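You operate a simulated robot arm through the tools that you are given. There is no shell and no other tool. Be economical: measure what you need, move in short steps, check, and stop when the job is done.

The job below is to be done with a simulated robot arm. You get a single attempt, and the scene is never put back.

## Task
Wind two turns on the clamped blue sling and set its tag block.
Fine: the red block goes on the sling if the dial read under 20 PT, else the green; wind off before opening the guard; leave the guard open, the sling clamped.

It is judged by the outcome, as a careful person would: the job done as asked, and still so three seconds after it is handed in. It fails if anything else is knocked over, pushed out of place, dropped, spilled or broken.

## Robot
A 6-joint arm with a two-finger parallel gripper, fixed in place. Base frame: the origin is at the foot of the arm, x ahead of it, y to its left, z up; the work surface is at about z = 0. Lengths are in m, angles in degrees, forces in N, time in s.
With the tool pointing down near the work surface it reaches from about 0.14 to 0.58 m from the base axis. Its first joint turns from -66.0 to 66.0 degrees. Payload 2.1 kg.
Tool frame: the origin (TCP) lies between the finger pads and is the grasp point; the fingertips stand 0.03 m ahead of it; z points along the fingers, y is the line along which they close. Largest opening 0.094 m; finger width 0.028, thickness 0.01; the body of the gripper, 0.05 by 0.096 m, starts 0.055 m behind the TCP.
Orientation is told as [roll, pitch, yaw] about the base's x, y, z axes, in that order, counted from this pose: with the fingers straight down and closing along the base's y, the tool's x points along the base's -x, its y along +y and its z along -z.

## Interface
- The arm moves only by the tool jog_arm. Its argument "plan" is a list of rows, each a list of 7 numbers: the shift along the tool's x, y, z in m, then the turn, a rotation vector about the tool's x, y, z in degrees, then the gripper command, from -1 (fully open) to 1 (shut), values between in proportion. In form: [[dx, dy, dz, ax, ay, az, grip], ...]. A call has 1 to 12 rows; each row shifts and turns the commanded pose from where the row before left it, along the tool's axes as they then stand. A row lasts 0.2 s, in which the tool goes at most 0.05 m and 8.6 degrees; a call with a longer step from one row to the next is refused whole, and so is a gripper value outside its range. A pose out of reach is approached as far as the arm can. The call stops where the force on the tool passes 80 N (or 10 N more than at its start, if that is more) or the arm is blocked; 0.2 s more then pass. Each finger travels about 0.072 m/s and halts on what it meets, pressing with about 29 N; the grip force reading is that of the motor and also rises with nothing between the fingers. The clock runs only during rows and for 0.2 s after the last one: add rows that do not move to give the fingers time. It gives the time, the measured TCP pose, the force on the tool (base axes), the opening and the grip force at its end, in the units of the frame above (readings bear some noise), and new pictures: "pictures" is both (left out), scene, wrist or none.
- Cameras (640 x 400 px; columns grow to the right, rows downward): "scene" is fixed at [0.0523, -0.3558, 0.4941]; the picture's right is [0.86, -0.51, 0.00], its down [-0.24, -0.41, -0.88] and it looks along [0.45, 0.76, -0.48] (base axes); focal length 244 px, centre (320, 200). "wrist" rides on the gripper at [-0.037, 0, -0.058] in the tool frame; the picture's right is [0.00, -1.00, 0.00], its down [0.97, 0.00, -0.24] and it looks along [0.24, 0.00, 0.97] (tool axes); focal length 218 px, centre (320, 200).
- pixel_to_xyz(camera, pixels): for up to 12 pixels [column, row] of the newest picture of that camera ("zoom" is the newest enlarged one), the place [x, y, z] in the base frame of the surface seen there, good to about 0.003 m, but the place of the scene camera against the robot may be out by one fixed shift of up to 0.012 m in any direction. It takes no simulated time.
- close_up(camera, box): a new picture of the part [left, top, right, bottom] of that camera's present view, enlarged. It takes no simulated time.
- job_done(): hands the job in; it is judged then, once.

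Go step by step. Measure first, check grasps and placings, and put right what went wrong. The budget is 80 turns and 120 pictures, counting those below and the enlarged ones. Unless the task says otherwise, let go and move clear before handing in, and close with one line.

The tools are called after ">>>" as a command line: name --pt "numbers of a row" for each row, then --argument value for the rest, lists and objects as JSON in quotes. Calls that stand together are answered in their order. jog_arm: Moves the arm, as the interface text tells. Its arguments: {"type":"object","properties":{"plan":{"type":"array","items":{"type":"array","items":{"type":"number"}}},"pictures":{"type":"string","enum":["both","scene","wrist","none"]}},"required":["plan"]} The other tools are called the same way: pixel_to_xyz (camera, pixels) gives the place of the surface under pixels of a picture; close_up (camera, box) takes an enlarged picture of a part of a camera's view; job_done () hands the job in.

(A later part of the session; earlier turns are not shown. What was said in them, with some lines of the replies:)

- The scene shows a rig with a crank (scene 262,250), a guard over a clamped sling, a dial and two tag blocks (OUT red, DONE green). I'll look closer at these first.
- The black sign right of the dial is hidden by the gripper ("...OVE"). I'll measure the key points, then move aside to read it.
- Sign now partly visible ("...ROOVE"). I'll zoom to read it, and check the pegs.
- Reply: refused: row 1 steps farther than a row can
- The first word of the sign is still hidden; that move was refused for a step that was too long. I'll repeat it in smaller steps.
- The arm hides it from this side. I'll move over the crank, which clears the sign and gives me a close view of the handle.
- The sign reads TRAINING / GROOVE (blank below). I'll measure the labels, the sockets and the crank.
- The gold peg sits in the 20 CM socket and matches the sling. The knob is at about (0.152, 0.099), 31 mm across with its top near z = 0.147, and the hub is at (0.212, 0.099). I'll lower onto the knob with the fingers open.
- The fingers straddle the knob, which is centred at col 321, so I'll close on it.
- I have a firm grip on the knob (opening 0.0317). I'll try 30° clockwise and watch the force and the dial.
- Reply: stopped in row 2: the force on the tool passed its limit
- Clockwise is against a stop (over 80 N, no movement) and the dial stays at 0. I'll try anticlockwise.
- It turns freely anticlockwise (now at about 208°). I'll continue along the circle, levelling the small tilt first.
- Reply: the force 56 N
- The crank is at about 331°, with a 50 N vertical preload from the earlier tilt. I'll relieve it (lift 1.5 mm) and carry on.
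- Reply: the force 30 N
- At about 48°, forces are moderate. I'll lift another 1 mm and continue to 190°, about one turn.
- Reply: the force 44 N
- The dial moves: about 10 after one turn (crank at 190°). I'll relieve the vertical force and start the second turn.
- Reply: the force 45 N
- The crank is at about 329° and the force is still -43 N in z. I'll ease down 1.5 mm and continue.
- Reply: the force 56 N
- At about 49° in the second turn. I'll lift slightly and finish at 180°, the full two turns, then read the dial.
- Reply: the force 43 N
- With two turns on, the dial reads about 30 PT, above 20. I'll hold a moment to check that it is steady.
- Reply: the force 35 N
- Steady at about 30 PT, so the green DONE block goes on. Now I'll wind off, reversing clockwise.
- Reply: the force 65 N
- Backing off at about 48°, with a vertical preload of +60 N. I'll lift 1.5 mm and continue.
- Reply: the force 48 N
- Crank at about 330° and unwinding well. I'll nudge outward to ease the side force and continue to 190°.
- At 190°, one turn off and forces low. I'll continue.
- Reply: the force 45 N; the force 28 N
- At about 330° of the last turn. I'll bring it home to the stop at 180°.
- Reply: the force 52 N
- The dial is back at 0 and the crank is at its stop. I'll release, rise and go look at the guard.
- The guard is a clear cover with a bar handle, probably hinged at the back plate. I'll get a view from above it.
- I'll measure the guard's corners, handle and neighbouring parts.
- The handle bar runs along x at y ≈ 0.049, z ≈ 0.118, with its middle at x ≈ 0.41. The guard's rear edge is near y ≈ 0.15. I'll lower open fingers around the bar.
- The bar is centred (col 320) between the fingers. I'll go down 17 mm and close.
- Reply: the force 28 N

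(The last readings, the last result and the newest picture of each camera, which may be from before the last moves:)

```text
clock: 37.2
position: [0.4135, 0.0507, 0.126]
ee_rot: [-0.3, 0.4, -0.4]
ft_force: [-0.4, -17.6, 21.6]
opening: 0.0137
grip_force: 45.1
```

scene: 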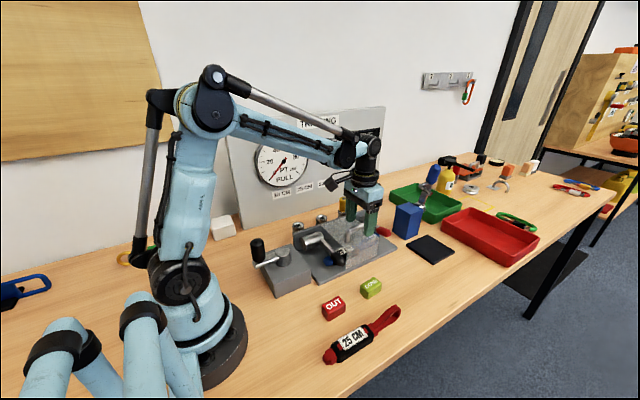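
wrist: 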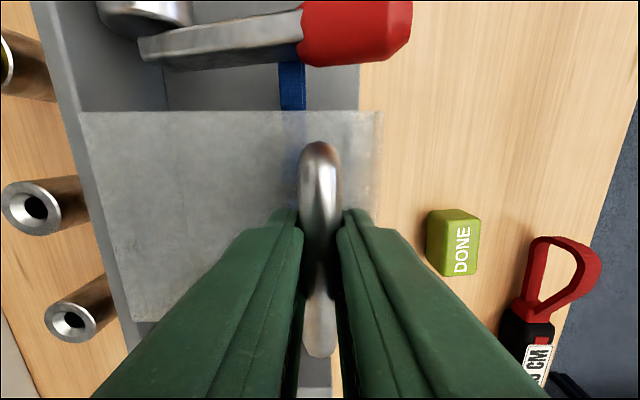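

The bar is gripped (opening 0.0137). I'll start lifting along an arc about the assumed rear hinge and see how the forces respond.

>>> jog_arm --pt "0 0.0036 -0.0085 0 0 0 1" --pt "0 0.0042 -0.0083 0 0 0 1" --pt "0 0.005 -0.0078 0 0 0 1" --pt "0 0 0 0 0 0 1"

>>> close_up --camera "scene" --box '[290, 180, 420, 280]'

```text
clock: 38.2
position: [0.4133, 0.0627, 0.1493]
ee_rot: [-0.8, 0.6, -0.6]
ft_force: [-16.7, -36.3, 21.8]
opening: 0.0133
grip_force: 44.7
```

scene: 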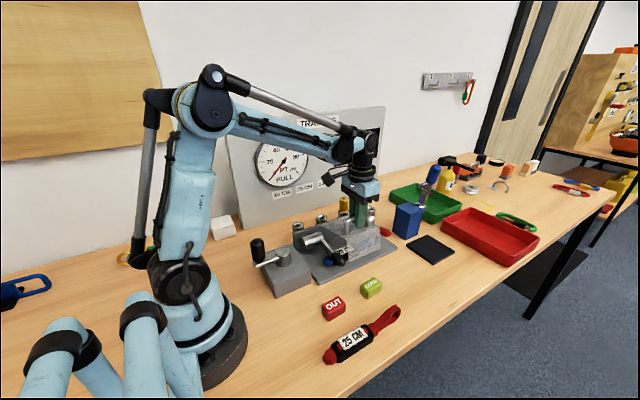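
wrist: 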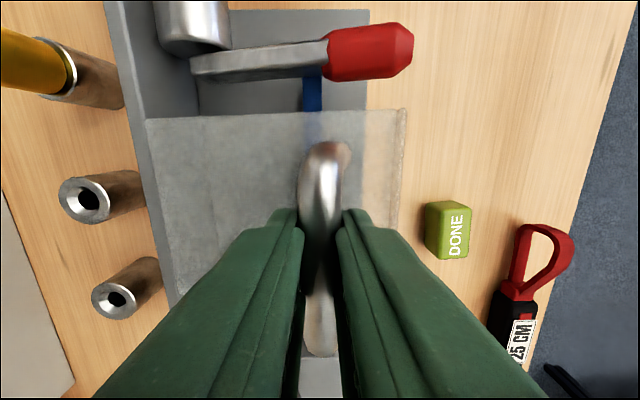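

```text
4.00 times, centred on (355, 230) of scene
```

zoom: 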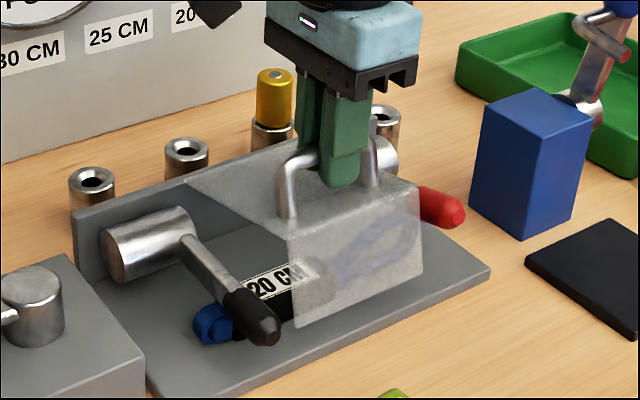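

The guard lifts about a rear hinge, as estimated. I'll continue the arc, tilting the tool along with it.

>>> jog_arm --pt "0.0003 0.0059 -0.0085 3 0 0 1" --pt "0 0.0075 -0.0085 3 0 0 1" --pt "0 0.0079 -0.008 3 0 0 1" --pt "0 0.0084 -0.0077 3 0 0 1" --pt "0 0 0 0 0 0 1" --pictures "scene"

```text
clock: 39.4
position: [0.4131, 0.0898, 0.1782]
ee_rot: [-13.1, 0.5, -0.7]
ft_force: [-9.3, -39.9, 50.9]
opening: 0.0131
grip_force: 45.2
```

scene: 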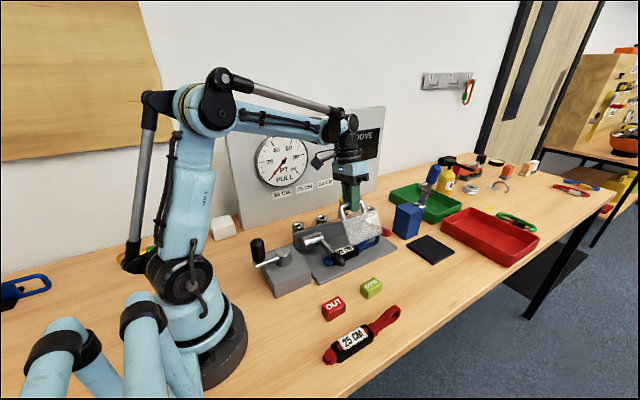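

The guard is about 30° open, and the force shows the hinge sits a bit further back and lower than assumed. I've refitted the arc and will continue.

>>> jog_arm --pt "0 0.0059 -0.0101 3 0 0 1" --pt "0 0.0095 -0.0091 3 0 0 1" --pt "0 0.0101 -0.0086 3 0 0 1" --pt "0 0.0106 -0.0081 3 0 0 1" --pt "0 0 0 0 0 0 1" --pictures "scene"

>>> close_up --camera "scene" --box '[290, 150, 420, 280]'

```text
clock: 40.6
position: [0.4146, 0.1437, 0.2009]
ee_rot: [-23.9, 0.6, -0.3]
ft_force: [-20.9, 1.4, -1.2]
opening: 0.0133
grip_force: 44.8
```

scene: 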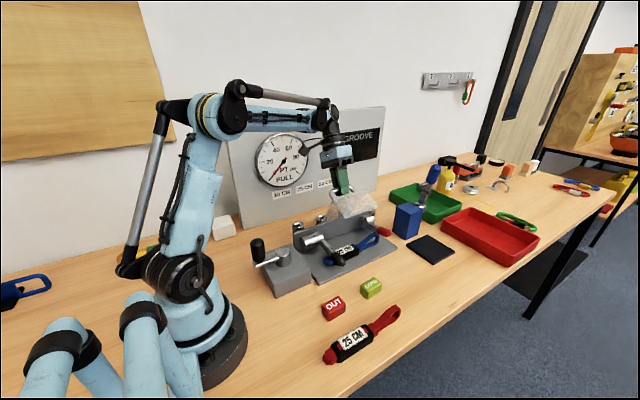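

```text
3.08 times, centred on (355, 215) of scene
```

zoom: 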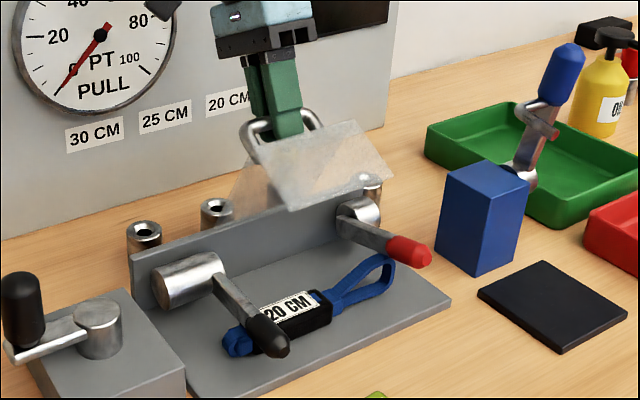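

The forces are small and the fit is good (guard about 57° open). I'll keep the tool tilt constant to stay clear of the dial panel, and continue toward 90°.

>>> jog_arm --pt "0 0.0109 -0.0069 0 0 0 1" --pt "0 0.0117 -0.0058 0 0 0 1" --pt "0 0.0122 -0.0046 0 0 0 1" --pt "0 0.0125 -0.0032 0 0 0 1" --pt "0 0.0129 -0.0019 0 0 0 1" --pt "0 0 0 0 0 0 1"

>>> close_up --camera "scene" --box '[290, 120, 420, 250]'

```text
clock: 42.0
position: [0.4153, 0.2056, 0.1969]
ee_rot: [-24.2, 0.7, -0.5]
ft_force: [-20.9, -12.8, -32.2]
opening: 0.013
grip_force: 44.9
```

scene: 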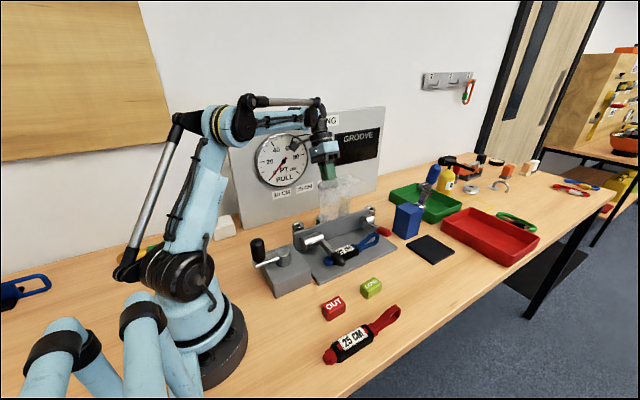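
wrist: 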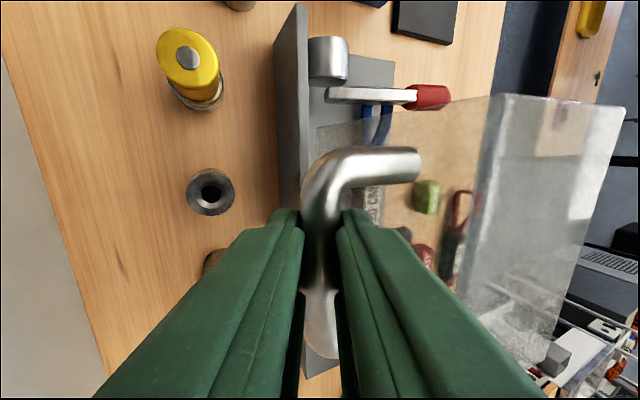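

```text
3.08 times, centred on (355, 185) of scene
```

zoom: 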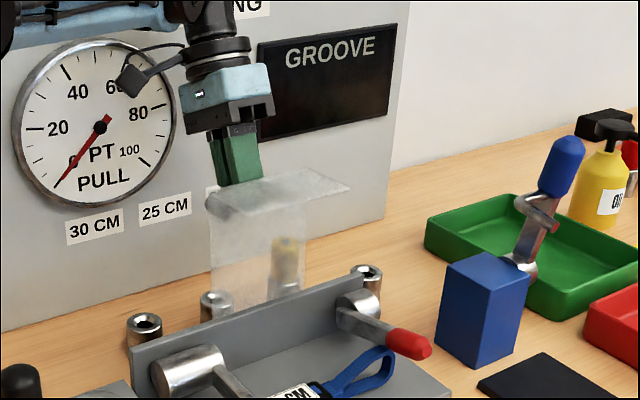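

The guard is about upright. I'll push past vertical so it rests open, watching for a stop.

>>> jog_arm --pt "0 0.013 -0.0005 0 0 0 1" --pt "0 0.0129 0.0008 0 0 0 1" --pt "0 0.0064 0.0011 0 0 0 1" --pt "0 0 0 0 0 0 1"

>>> close_up --camera "scene" --box '[290, 120, 420, 250]'

```text
clock: 42.8
position: [0.4158, 0.2186, 0.1921]
ee_rot: [-26.2, 0.6, -1.4]
ft_force: [-4.0, -13.3, 6.2]
opening: 0.0135
grip_force: 45.4
stopped in row 3: the force on the tool passed its limit (the readings are from after the stop); the commanded pose is now the measured one
```

scene: 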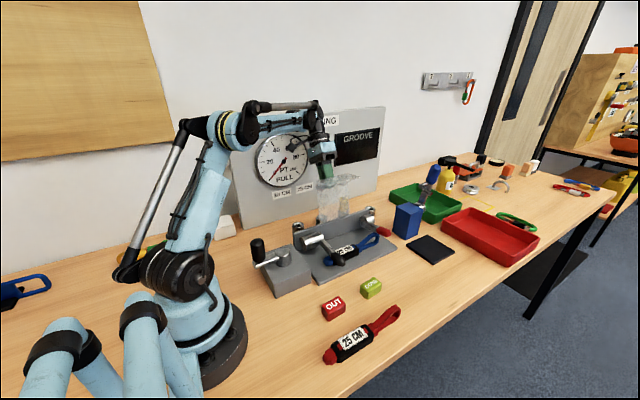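
wrist: 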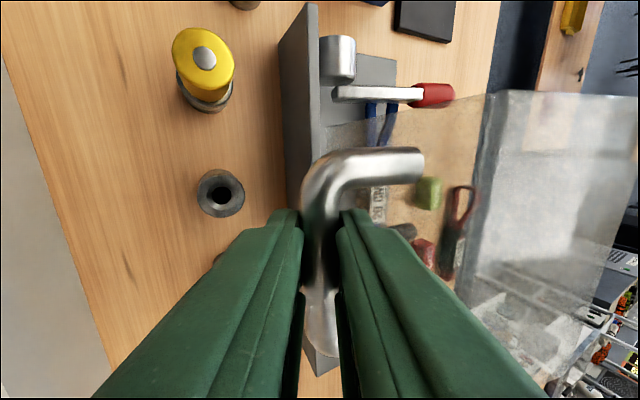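

```text
3.08 times, centred on (355, 185) of scene
```

zoom: 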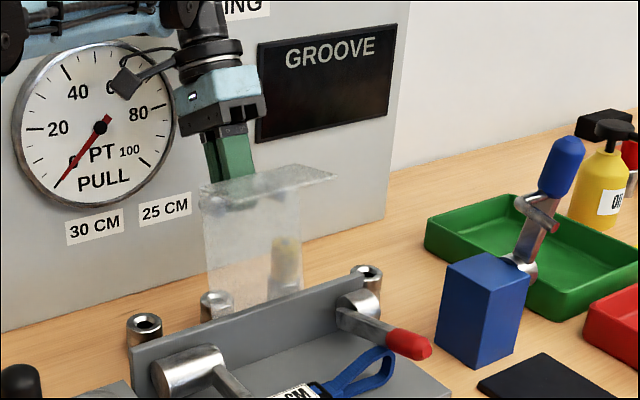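

It's against its stop (about 97°, past vertical). I'll open the fingers slightly and see whether the guard stays.

>>> jog_arm --pt "0 0 0 0 0 0 0.35" --pt "0 0 0 0 0 0 0.35" --pt "0 0 0 0 0 0 0.35" --pt "0 0 0 0 0 0 0.35" --pictures "wrist"

```text
clock: 43.8
position: [0.4161, 0.2205, 0.1914]
ee_rot: [-26.0, 0.5, -1.5]
ft_force: [0.2, -0.4, -0.5]
opening: 0.0304
grip_force: 0.1
```

wrist: 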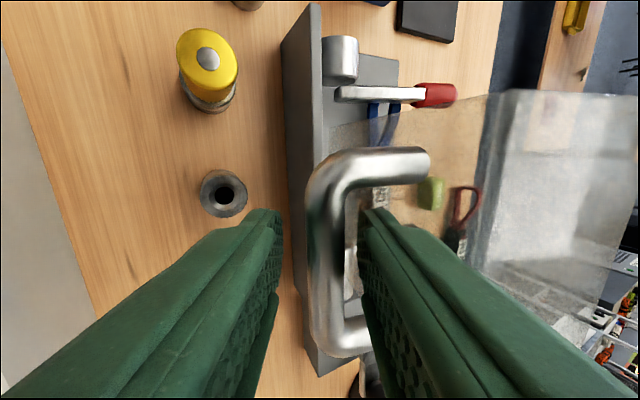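

The bar is free between the fingers and the guard stays open by itself. I'll straighten the tool around the bar, away from the panel, then withdraw upward.

>>> jog_arm --pt "0 0 -0.003 0 0 0 0.25" --pt "0 0 -0.003 -6 0 0 0.25" --pt "0 0 -0.003 -6 0 0 0.25" --pt "0 0 -0.003 -6 0 0 0.25" --pt "0 0 0 0 0 0 0.25"

```text
clock: 45.0
position: [0.4166, 0.2252, 0.2014]
ee_rot: [-8.0, 0.5, -1.4]
ft_force: [-1.2, 0.3, -0.4]
opening: 0.0351
grip_force: 0.1
```

scene: 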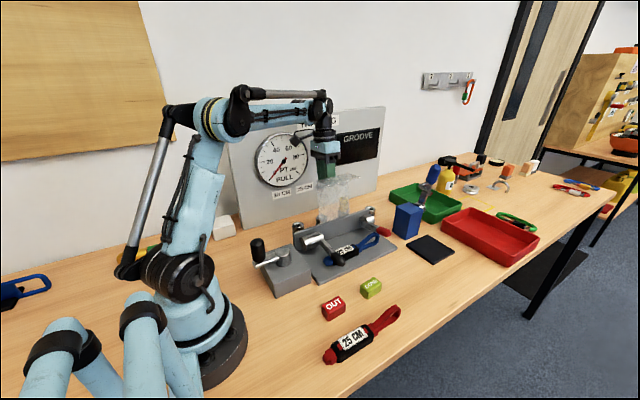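
wrist: 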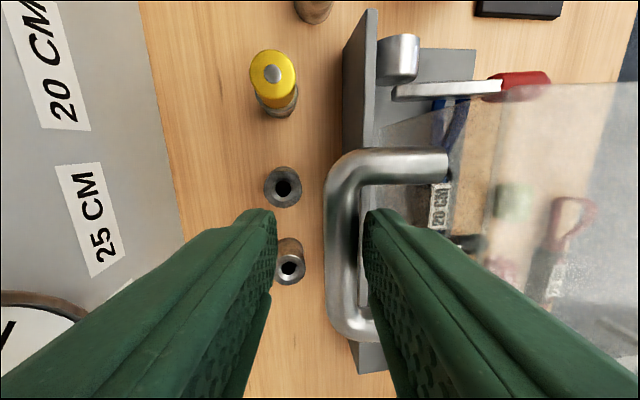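

The bar lies near the -y finger (cols 345 vs 365). I'll shift 4 mm toward -y and withdraw straight up.

>>> jog_arm --pt "0 -0.004 0 0 0 0 0.25" --pt "0 0 -0.02 0 0 0 0.25" --pt "0 0 -0.03 0 0 0 0.25" --pt "0 0 -0.04 -4 0 0 0.25" --pt "0 0 -0.03 -4 0 0 0.25" --pt "0 0 0 0 0 0 0.25" --pictures "scene"

>>> close_up --camera "scene" --box '[290, 150, 420, 280]'

```text
clock: 46.4
position: [0.4181, 0.236, 0.3203]
ee_rot: [0.1, 0.4, -1.5]
ft_force: [0.1, 0.0, -0.1]
opening: 0.0352
grip_force: 0.0
```

scene: 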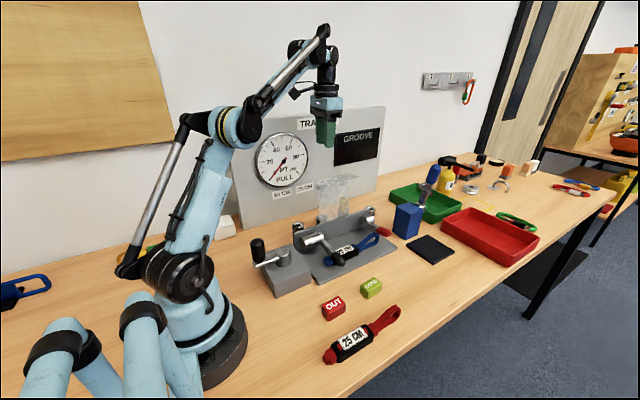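

```text
3.08 times, centred on (355, 215) of scene
```

zoom: 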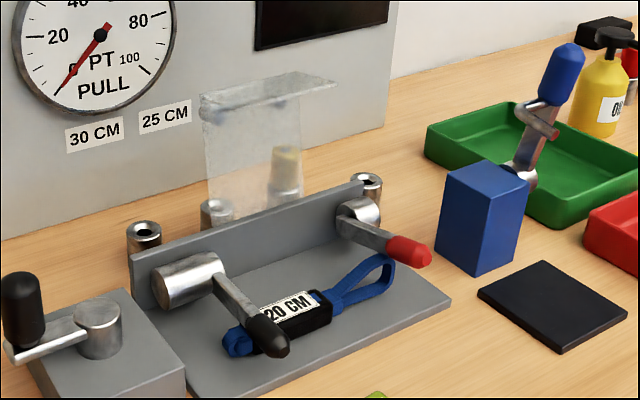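

The guard stands open on its own. I'll move over the sling to measure it, the guard's overhang and the DONE block.

>>> jog_arm --pt "0 -0.045 0 0 0 0.7 -0.2" --pt "0 -0.045 0 0 0 0.7 -0.6" --pt "0 -0.045 0 0 0 0 -0.6" --pt "0.015 -0.045 0 0 0 0 -0.6" --pt "0.015 -0.02 0 0 0 0 -0.6" --pt "0 0 0 0 0 0 -0.6"

>>> close_up --camera "wrist" --box '[200, 60, 440, 210]'

```text
clock: 47.8
position: [0.3837, 0.0355, 0.3194]
ee_rot: [0.0, 0.5, -2.9]
ft_force: [1.0, -0.9, -0.1]
opening: 0.0752
grip_force: 0.1
```

scene: 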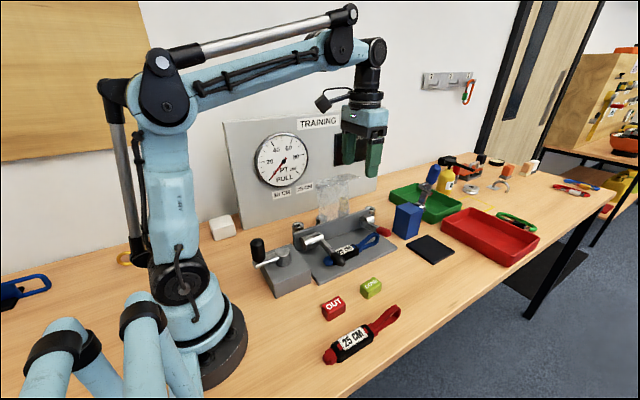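
wrist: 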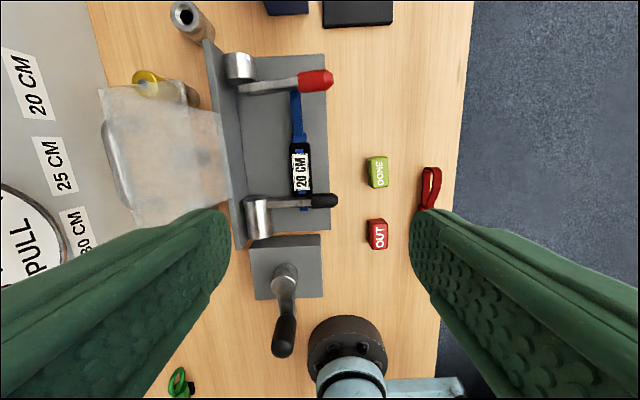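

```text
2.67 times, centred on (320, 135) of wrist
```

zoom: 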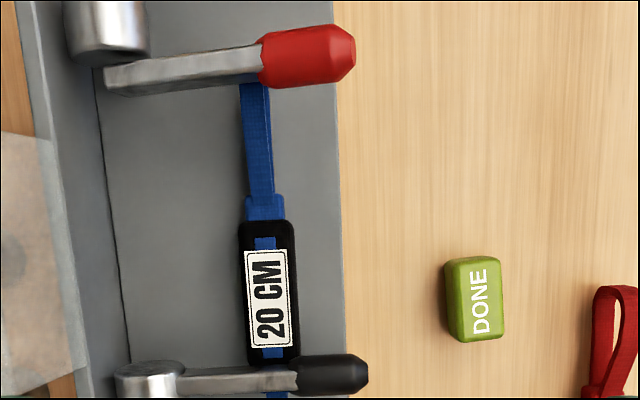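

I'll measure the sleeve's surface, the block and the guard overhang.

>>> pixel_to_xyz --camera "zoom" --pixels '[[268, 300], [250, 235], [285, 235], [246, 345], [290, 345], [266, 290], [265, 150], [460, 265], [460, 335], [475, 298], [50, 200], [180, 200]]'

>>> close_up --camera "scene" --box '[310, 220, 400, 300]'

>>> pixel_to_xyz --camera "wrist" --pixels '[[110, 95], [212, 115], [225, 190], [140, 210], [380, 170], [332, 200]]'

```text
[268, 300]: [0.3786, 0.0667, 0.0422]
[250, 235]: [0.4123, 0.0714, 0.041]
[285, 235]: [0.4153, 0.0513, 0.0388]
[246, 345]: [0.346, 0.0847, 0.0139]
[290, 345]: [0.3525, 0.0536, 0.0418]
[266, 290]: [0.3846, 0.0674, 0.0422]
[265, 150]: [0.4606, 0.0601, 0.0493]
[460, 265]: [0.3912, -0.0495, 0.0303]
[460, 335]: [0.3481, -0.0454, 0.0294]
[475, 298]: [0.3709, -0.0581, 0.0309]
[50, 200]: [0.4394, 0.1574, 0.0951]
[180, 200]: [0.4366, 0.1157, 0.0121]
```

```text
5.00 times, centred on (355, 260) of scene
```

zoom: 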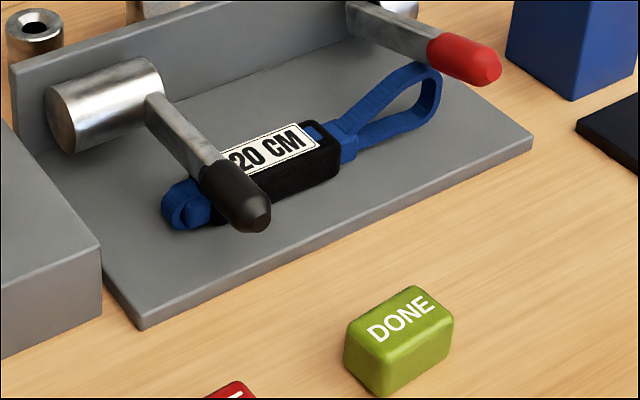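

```text
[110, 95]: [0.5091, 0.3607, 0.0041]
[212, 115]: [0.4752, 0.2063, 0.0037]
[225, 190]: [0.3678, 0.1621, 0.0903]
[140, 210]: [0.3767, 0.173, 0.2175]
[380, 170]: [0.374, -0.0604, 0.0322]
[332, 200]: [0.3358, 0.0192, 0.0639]
```

The sleeve top is at about (0.39, 0.064, 0.042), running along x. The DONE block is centred at about (0.371, -0.060) with its top at 0.031. The open guard overhangs at y ≥ 0.11, so I'll turn the gripper 90° to close along x, which is narrower in y.

>>> jog_arm --pt "0 -0.04 0 0 0 8 -0.8" --pt "0 -0.03 0 0 0 8 -0.8" --pt "0 0 0 0 0 8 -0.8" --pt "0 0 0 0 0 8 -0.8" --pt "0 0 0 0 0 8 -0.8" --pt "0 0 0 0 0 8 -0.8" --pt "0 0 0 0 0 8 -0.8" --pt "0 0 0 0 0 8 -0.8" --pt "0 0 0 0 0 8 -0.8" --pt "0 0 0 0 0 8 -0.8" --pt "0 0 0 0 0 7.1 -0.8" --pt "0 0 0 0 0 0 -0.8"

>>> close_up --camera "scene" --box '[290, 60, 430, 200]'

```text
clock: 50.4
position: [0.3727, -0.0314, 0.3232]
ee_rot: [-0.5, 0.1, -90.1]
ft_force: [-0.5, -0.4, 0.0]
opening: 0.0844
grip_force: 0.2
```

scene: 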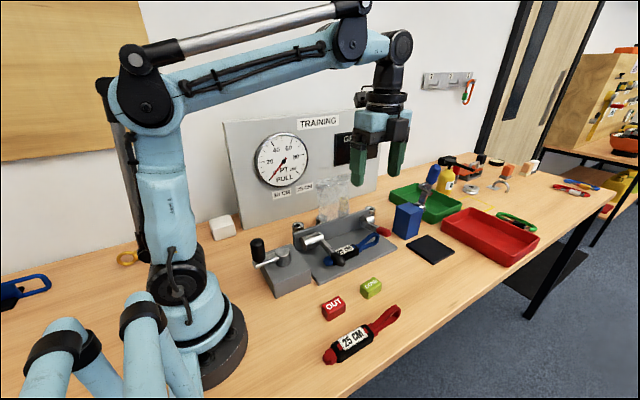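
wrist: 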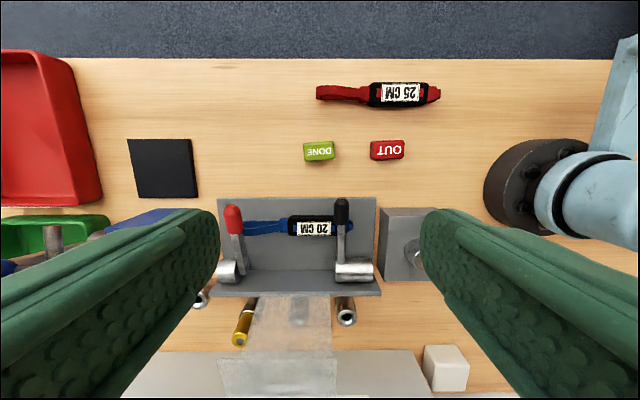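

```text
2.86 times, centred on (360, 130) of scene
```

zoom: 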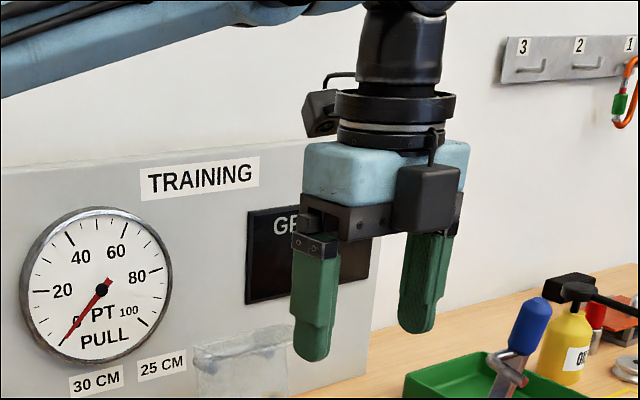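

Yaw is set. A connector box sticks out toward +y at flange height, so I'll measure it against the guard top before planning the placing.

>>> pixel_to_xyz --camera "zoom" --pixels '[[312, 130], [335, 130], [330, 95], [395, 110], [380, 180], [310, 360], [220, 345], [290, 330], [350, 220]]'

>>> pixel_to_xyz --camera "wrist" --pixels '[[262, 300], [325, 297], [250, 340], [330, 340], [222, 360], [335, 360], [319, 151], [308, 227]]'

>>> close_up --camera "wrist" --box '[200, 180, 420, 400]'

```text
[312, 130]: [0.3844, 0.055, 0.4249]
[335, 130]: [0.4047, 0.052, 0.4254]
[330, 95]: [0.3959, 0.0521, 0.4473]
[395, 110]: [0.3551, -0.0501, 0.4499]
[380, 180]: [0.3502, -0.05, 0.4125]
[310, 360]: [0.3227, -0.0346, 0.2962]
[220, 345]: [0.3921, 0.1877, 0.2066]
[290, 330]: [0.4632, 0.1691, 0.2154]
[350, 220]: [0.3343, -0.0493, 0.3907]
```

```text
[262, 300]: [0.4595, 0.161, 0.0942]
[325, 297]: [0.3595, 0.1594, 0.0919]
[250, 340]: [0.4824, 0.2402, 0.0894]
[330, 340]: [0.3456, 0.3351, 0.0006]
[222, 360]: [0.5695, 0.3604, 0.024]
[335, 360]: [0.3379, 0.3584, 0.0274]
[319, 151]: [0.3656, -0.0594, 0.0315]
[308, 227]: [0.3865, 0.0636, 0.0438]
```

```text
1.82 times, centred on (310, 290) of wrist
```

zoom: 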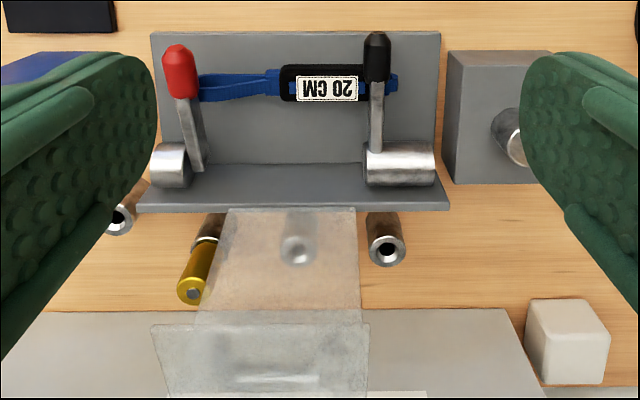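

The connector would hit the open guard at this yaw. At yaw 0 it points to -x and is clear, and the body stays at y ≤ 0.112 against the guard edge near 0.13. I'll turn back to yaw 0 above the block.

>>> jog_arm --pt "-0.028 -0.0037 0 0 0 -8 -0.4" --pt "0 0 0.03 0 0 -8.4 -0.4" --pt "0 0 0.03 0 0 -8.4 -0.4" --pt "0 0 0.03 0 0 -8.4 -0.4" --pt "0 0 0.03 0 0 -8.4 -0.4" --pt "0 0 0 0 0 -8.4 -0.4" --pt "0 0 0 0 0 -8.4 -0.4" --pt "0 0 0 0 0 -8.4 -0.4" --pt "0 0 0 0 0 -8.4 -0.4" --pt "0 0 0 0 0 -8.4 -0.4" --pt "0 0 0 0 0 -6.4 -0.4" --pt "0 0 0 0 0 0 -0.4"

>>> close_up --camera "scene" --box '[300, 160, 400, 240]'

```text
clock: 53.0
position: [0.3665, -0.0595, 0.2027]
ee_rot: [0.1, 0.5, 0.1]
ft_force: [-0.8, 0.8, -0.5]
opening: 0.0657
grip_force: 0.0
```

scene: 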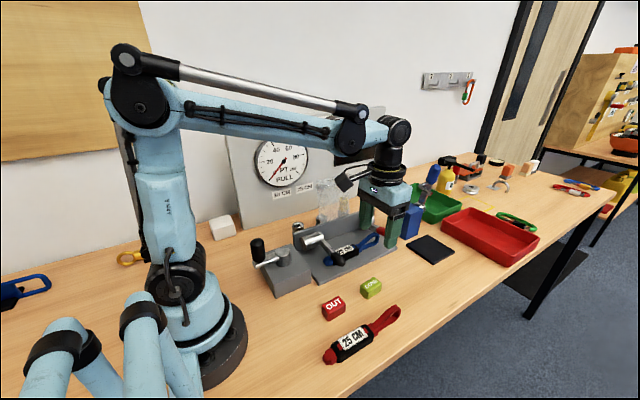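
wrist: 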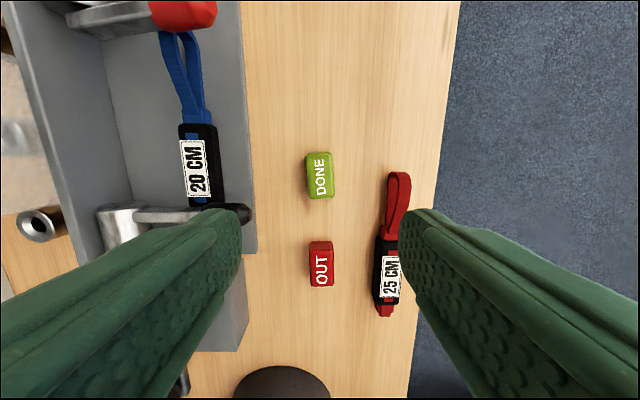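

```text
5.00 times, centred on (350, 200) of scene
```

zoom: 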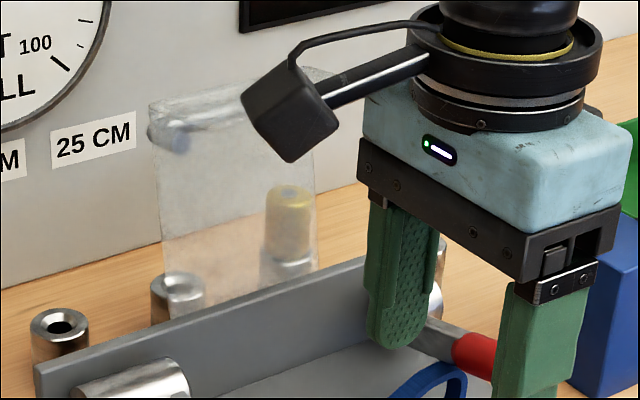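

The DONE block is centred under the fingers (col 319, row 176), so it lies at x ≈ 0.3725. I'll lower to z = 0.038 and grip it.

>>> jog_arm --pt "-0.006 0.0003 0.03 0 0 0 -0.4" --pt "0 0 0.04 0 0 0 -0.4" --pt "0 0 0.04 0 0 0 -0.4" --pt "0 0 0.03 0 0 0 -0.4" --pt "0 0 0.0237 0 0 0 -0.4" --pt "0 0 0 0 0 0 -0.4"

>>> close_up --camera "scene" --box '[310, 220, 430, 320]'

```text
clock: 54.4
position: [0.3736, -0.0589, 0.0372]
ee_rot: [0.0, 0.5, 0.0]
ft_force: [-0.3, 0.4, 0.0]
opening: 0.0657
grip_force: 0.1
```

scene: 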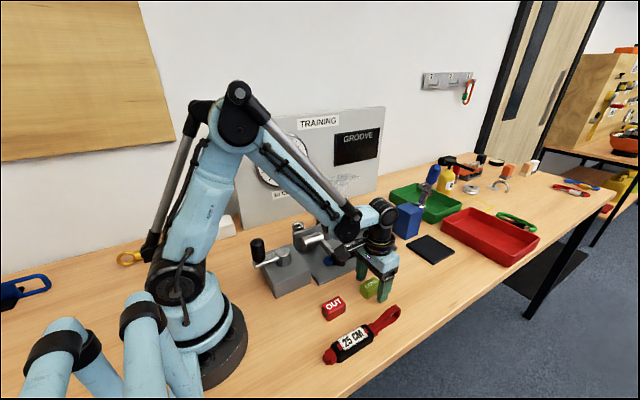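
wrist: 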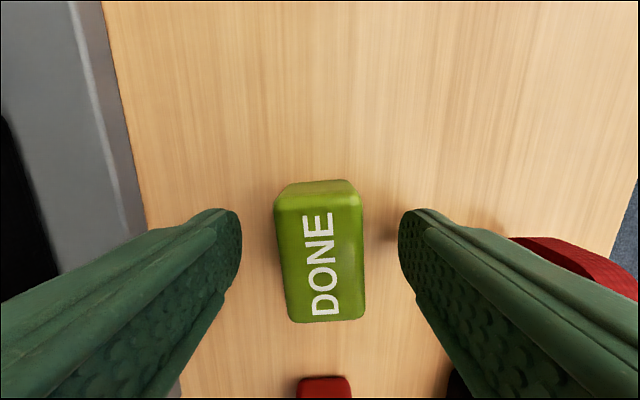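

```text
4.00 times, centred on (370, 270) of scene
```

zoom: 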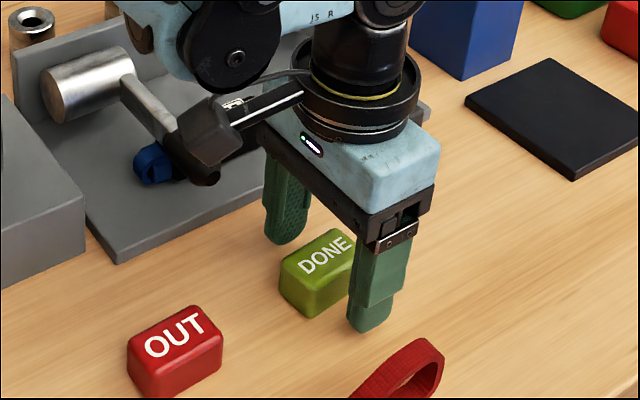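

Centred well. I'll close and lift.

>>> jog_arm --pt "0 0 0 0 0 0 1" --pt "0 0 0 0 0 0 1" --pt "0 0 0 0 0 0 1" --pt "0 0 0 0 0 0 1" --pt "0 0 -0.02 0 0 0 1" --pt "0 0 -0.04 0 0 0 1" --pt "0 0 -0.04 0 0 0 1" --pt "0 0 0 0 0 0 1"

>>> close_up --camera "scene" --box '[310, 200, 430, 300]'

```text
clock: 56.2
position: [0.3729, -0.0606, 0.1363]
ee_rot: [0.1, 0.4, 0.0]
ft_force: [-0.4, 0.4, -0.9]
opening: 0.0291
grip_force: 29.5
```

scene: 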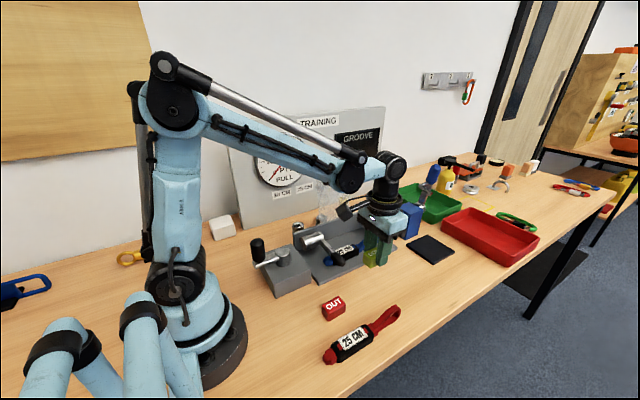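
wrist: 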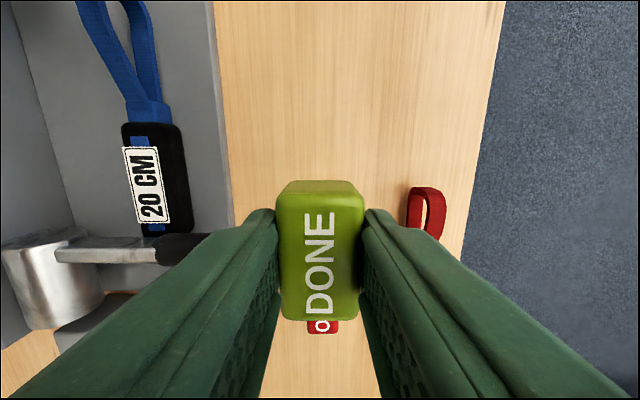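

```text
4.00 times, centred on (370, 250) of scene
```

zoom: 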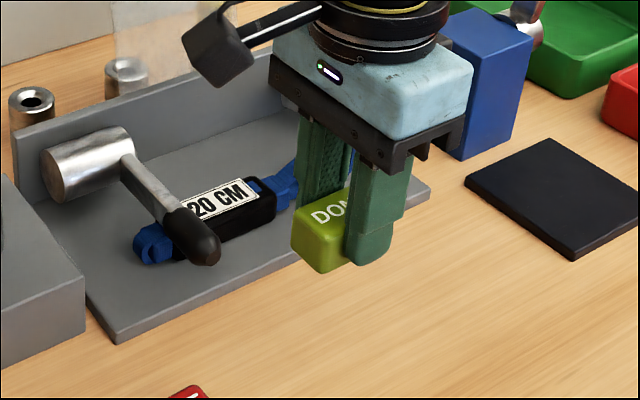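

The block is held securely. The label centre is at about (0.382, 0.064, 0.042) with a slight -4° slant. I'll move above it and check clearance to the guard.

>>> jog_arm --pt "0 0 -0.02 0 0 0 1" --pt "-0.004 0.04 0 0 0 0 1" --pt "-0.004 0.045 0 0 0 0 1" --pt "-0.0035 0.0398 0 0 0 4 1" --pt "0 0 0 0 0 0 1"

>>> close_up --camera "scene" --box '[300, 150, 420, 270]'

```text
clock: 57.4
position: [0.3809, 0.0683, 0.1576]
ee_rot: [0.0, 0.5, -4.0]
ft_force: [1.0, 0.2, -1.2]
opening: 0.0288
grip_force: 29.1
```

scene: 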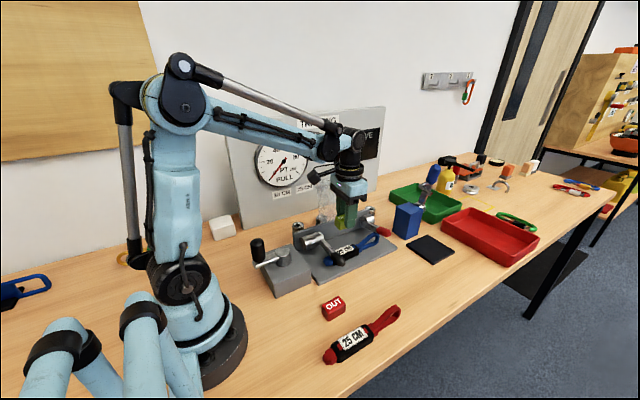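
wrist: 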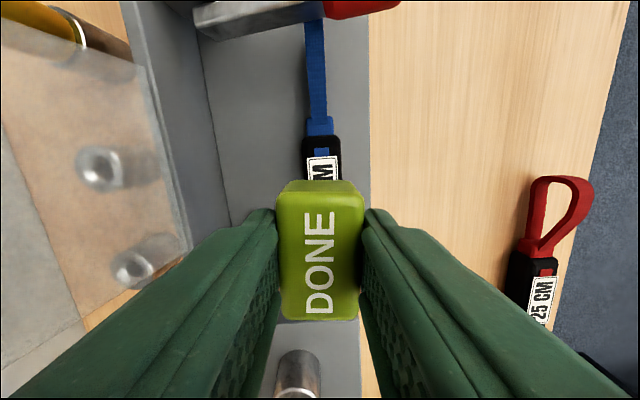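

```text
3.33 times, centred on (360, 210) of scene
```

zoom: 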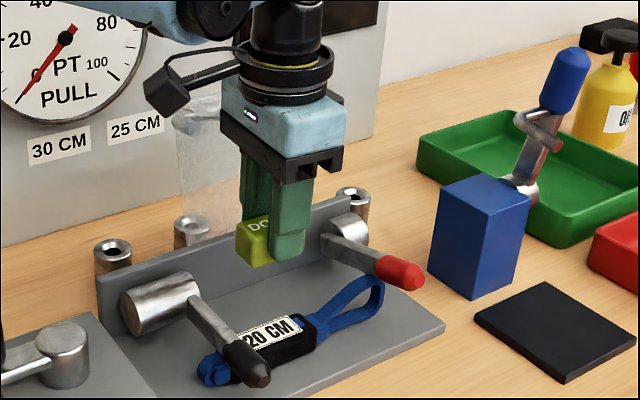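

The sleeve is aligned under the block (cols 303–340). I'll nudge -2 mm in y and +4 mm in x, then lower to just above the sleeve.

>>> jog_arm --pt "-0.004 -0.002 0.02 0 0 0 1" --pt "0 0 0.025 0 0 0 1" --pt "0 0 0.025 0 0 0 1" --pt "0 0 0 0 0 0 1"

>>> close_up --camera "scene" --box '[300, 160, 420, 280]'

```text
clock: 58.4
position: [0.3866, 0.0625, 0.0883]
ee_rot: [0.0, 0.6, -4.0]
ft_force: [-0.8, -0.5, -0.6]
opening: 0.029
grip_force: 29.0
```

scene: 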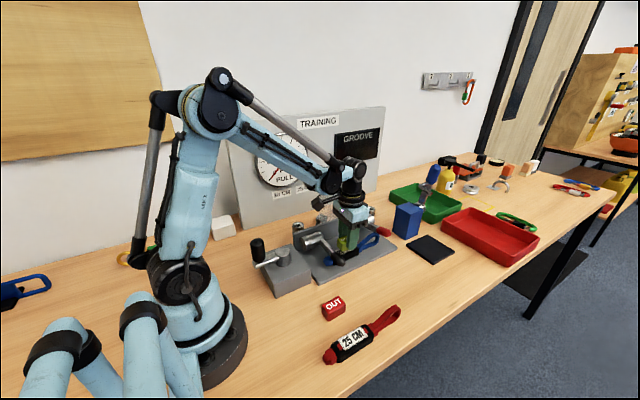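
wrist: 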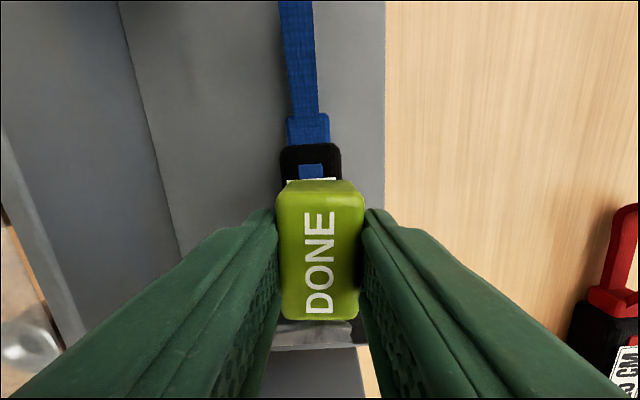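

```text
3.33 times, centred on (360, 220) of scene
```

zoom: 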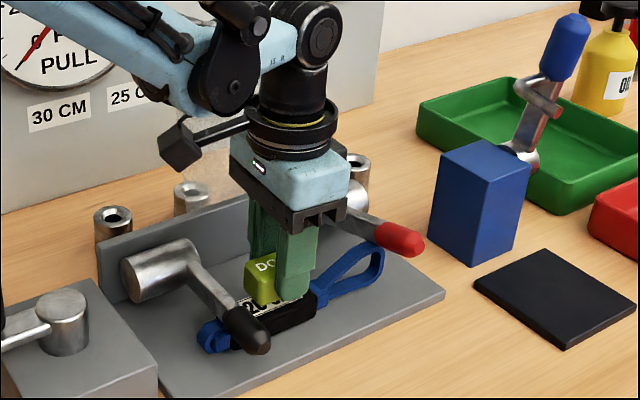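

The sleeve centre (col 311) is about 4.5 mm to +y of the block centre. I'll correct that and lower until contact.

>>> jog_arm --pt "0 0.0045 0 0 0 0 1" --pt "0 0 0.003 0 0 0 1" --pt "0 0 0.003 0 0 0 1" --pt "0 0 0.002 0 0 0 1" --pt "0 0 0 0 0 0 1"

>>> close_up --camera "scene" --box '[310, 210, 400, 280]'

```text
clock: 59.6
position: [0.3874, 0.0673, 0.0799]
ee_rot: [-0.1, 0.4, -3.9]
ft_force: [-0.6, 0.2, 0.5]
opening: 0.0291
grip_force: 29.1
```

scene: 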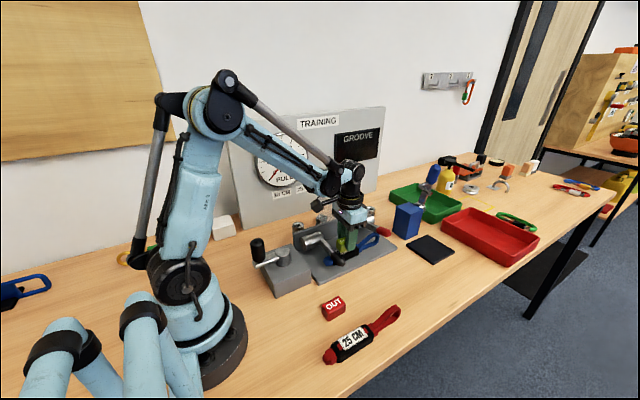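
wrist: 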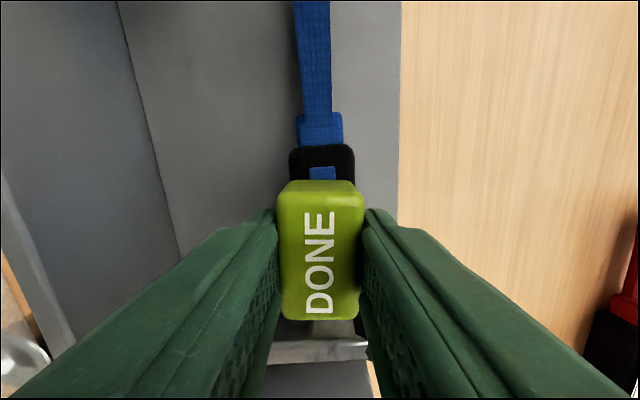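

```text
5.71 times, centred on (355, 245) of scene
```

zoom: 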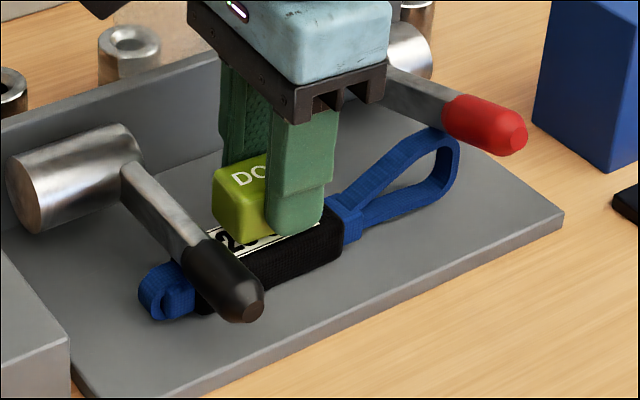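

Aligned (sleeve cols 290–355), no contact yet. I'll lower gently.

>>> jog_arm --pt "0 0 0.001 0 0 0 1" --pt "0 0 0.001 0 0 0 1" --pt "0 0 0 0 0 0 1" --pictures "none"

```text
clock: 60.4
position: [0.3873, 0.0678, 0.0783]
ee_rot: [0.0, 0.5, -4.0]
ft_force: [-0.1, -1.0, 7.4]
opening: 0.0289
grip_force: 29.7
```

It touches with 7 N. I'll release, pause, then rise straight up.

>>> jog_arm --pt "0 0 0 0 0 0 0.3" --pt "0 0 0 0 0 0 0.1" --pt "0 0 0 0 0 0 0" --pt "0 0 0 0 0 0 0" --pt "0 0 -0.02 0 0 0 0" --pt "0 0 -0.03 0 0 0 0" --pt "0 -0.01 -0.04 0 0 0 0" --pt "0 -0.04 -0.02 0 0 0 0" --pt "0 -0.04 -0.02 0 0 0 0" --pt "0 -0.04 0 0 0 0 0" --pt "0 0 0 0 0 0 0"

>>> close_up --camera "scene" --box '[280, 150, 420, 280]'

>>> close_up --camera "wrist" --box '[80, 60, 400, 260]'

```text
clock: 62.8
position: [0.3832, -0.0613, 0.2085]
ee_rot: [0.0, 0.5, -4.0]
ft_force: [-0.4, 0.7, 1.1]
opening: 0.0471
grip_force: 0.1
```

scene: 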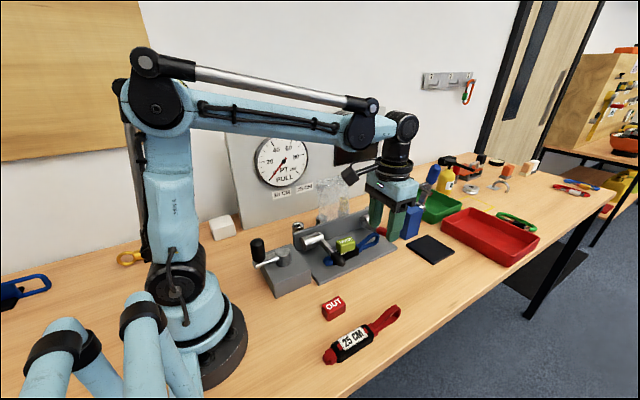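
wrist: 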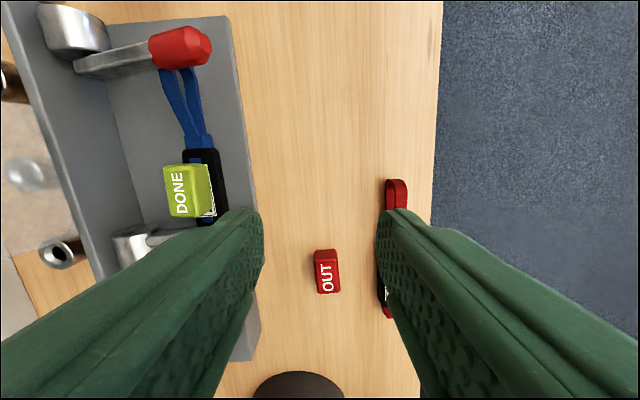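

```text
3.08 times, centred on (350, 215) of scene
```

zoom: 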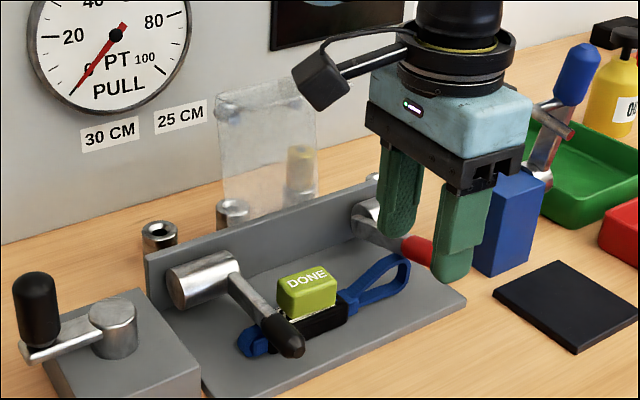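

```text
2.00 times, centred on (240, 160) of wrist
```

zoom: 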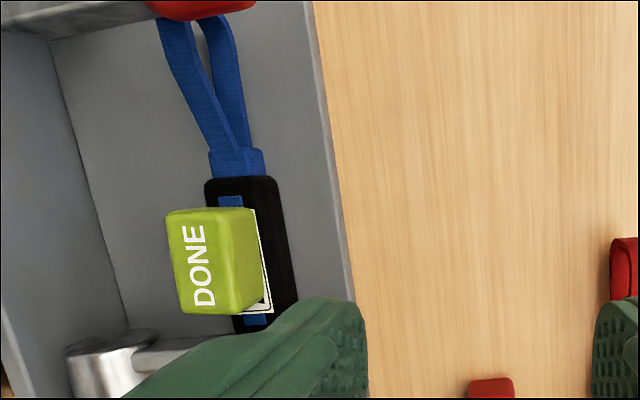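

The block sits upright on the sling but may be offset toward +y. I'll measure it.

>>> pixel_to_xyz --camera "zoom" --pixels '[[200, 262], [172, 262], [228, 262], [200, 218], [205, 305], [268, 260], [245, 190], [212, 185], [275, 190], [285, 285], [262, 308]]'

>>> close_up --camera "scene" --box '[320, 225, 380, 270]'

```text
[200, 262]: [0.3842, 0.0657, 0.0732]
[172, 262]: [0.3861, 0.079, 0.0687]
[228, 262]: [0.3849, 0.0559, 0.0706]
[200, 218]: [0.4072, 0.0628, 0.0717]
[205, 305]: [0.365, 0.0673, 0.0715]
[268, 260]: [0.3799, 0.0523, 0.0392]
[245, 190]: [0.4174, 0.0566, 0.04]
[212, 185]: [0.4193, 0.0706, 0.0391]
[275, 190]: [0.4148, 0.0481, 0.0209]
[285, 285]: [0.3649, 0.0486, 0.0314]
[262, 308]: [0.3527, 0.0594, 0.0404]
```

```text
8.89 times, centred on (350, 248) of scene
```

zoom: 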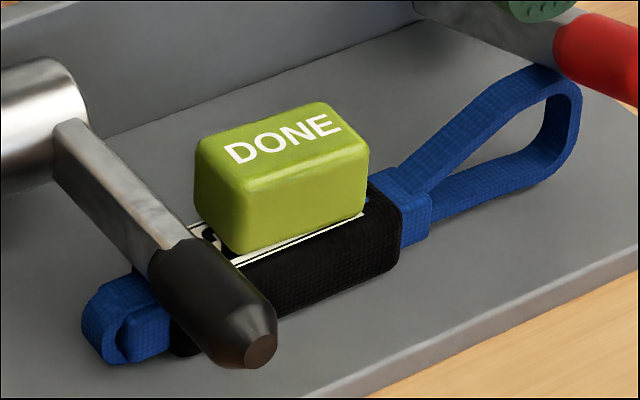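

The DONE block sits flat on the sling sleeve (centre about 4 mm off, bottom at z ≈ 0.041). The guard stands open, both clamp levers are untouched, the dial is at 0 and the arm is clear. I'm handing in.

>>> job_done

```text
The job is handed in.
```

The job is done and handed in: two turns wound gave about 30 PT, so after winding off to 0 and opening the guard I set the green DONE block on the sling, which is still clamped, and left the guard open.
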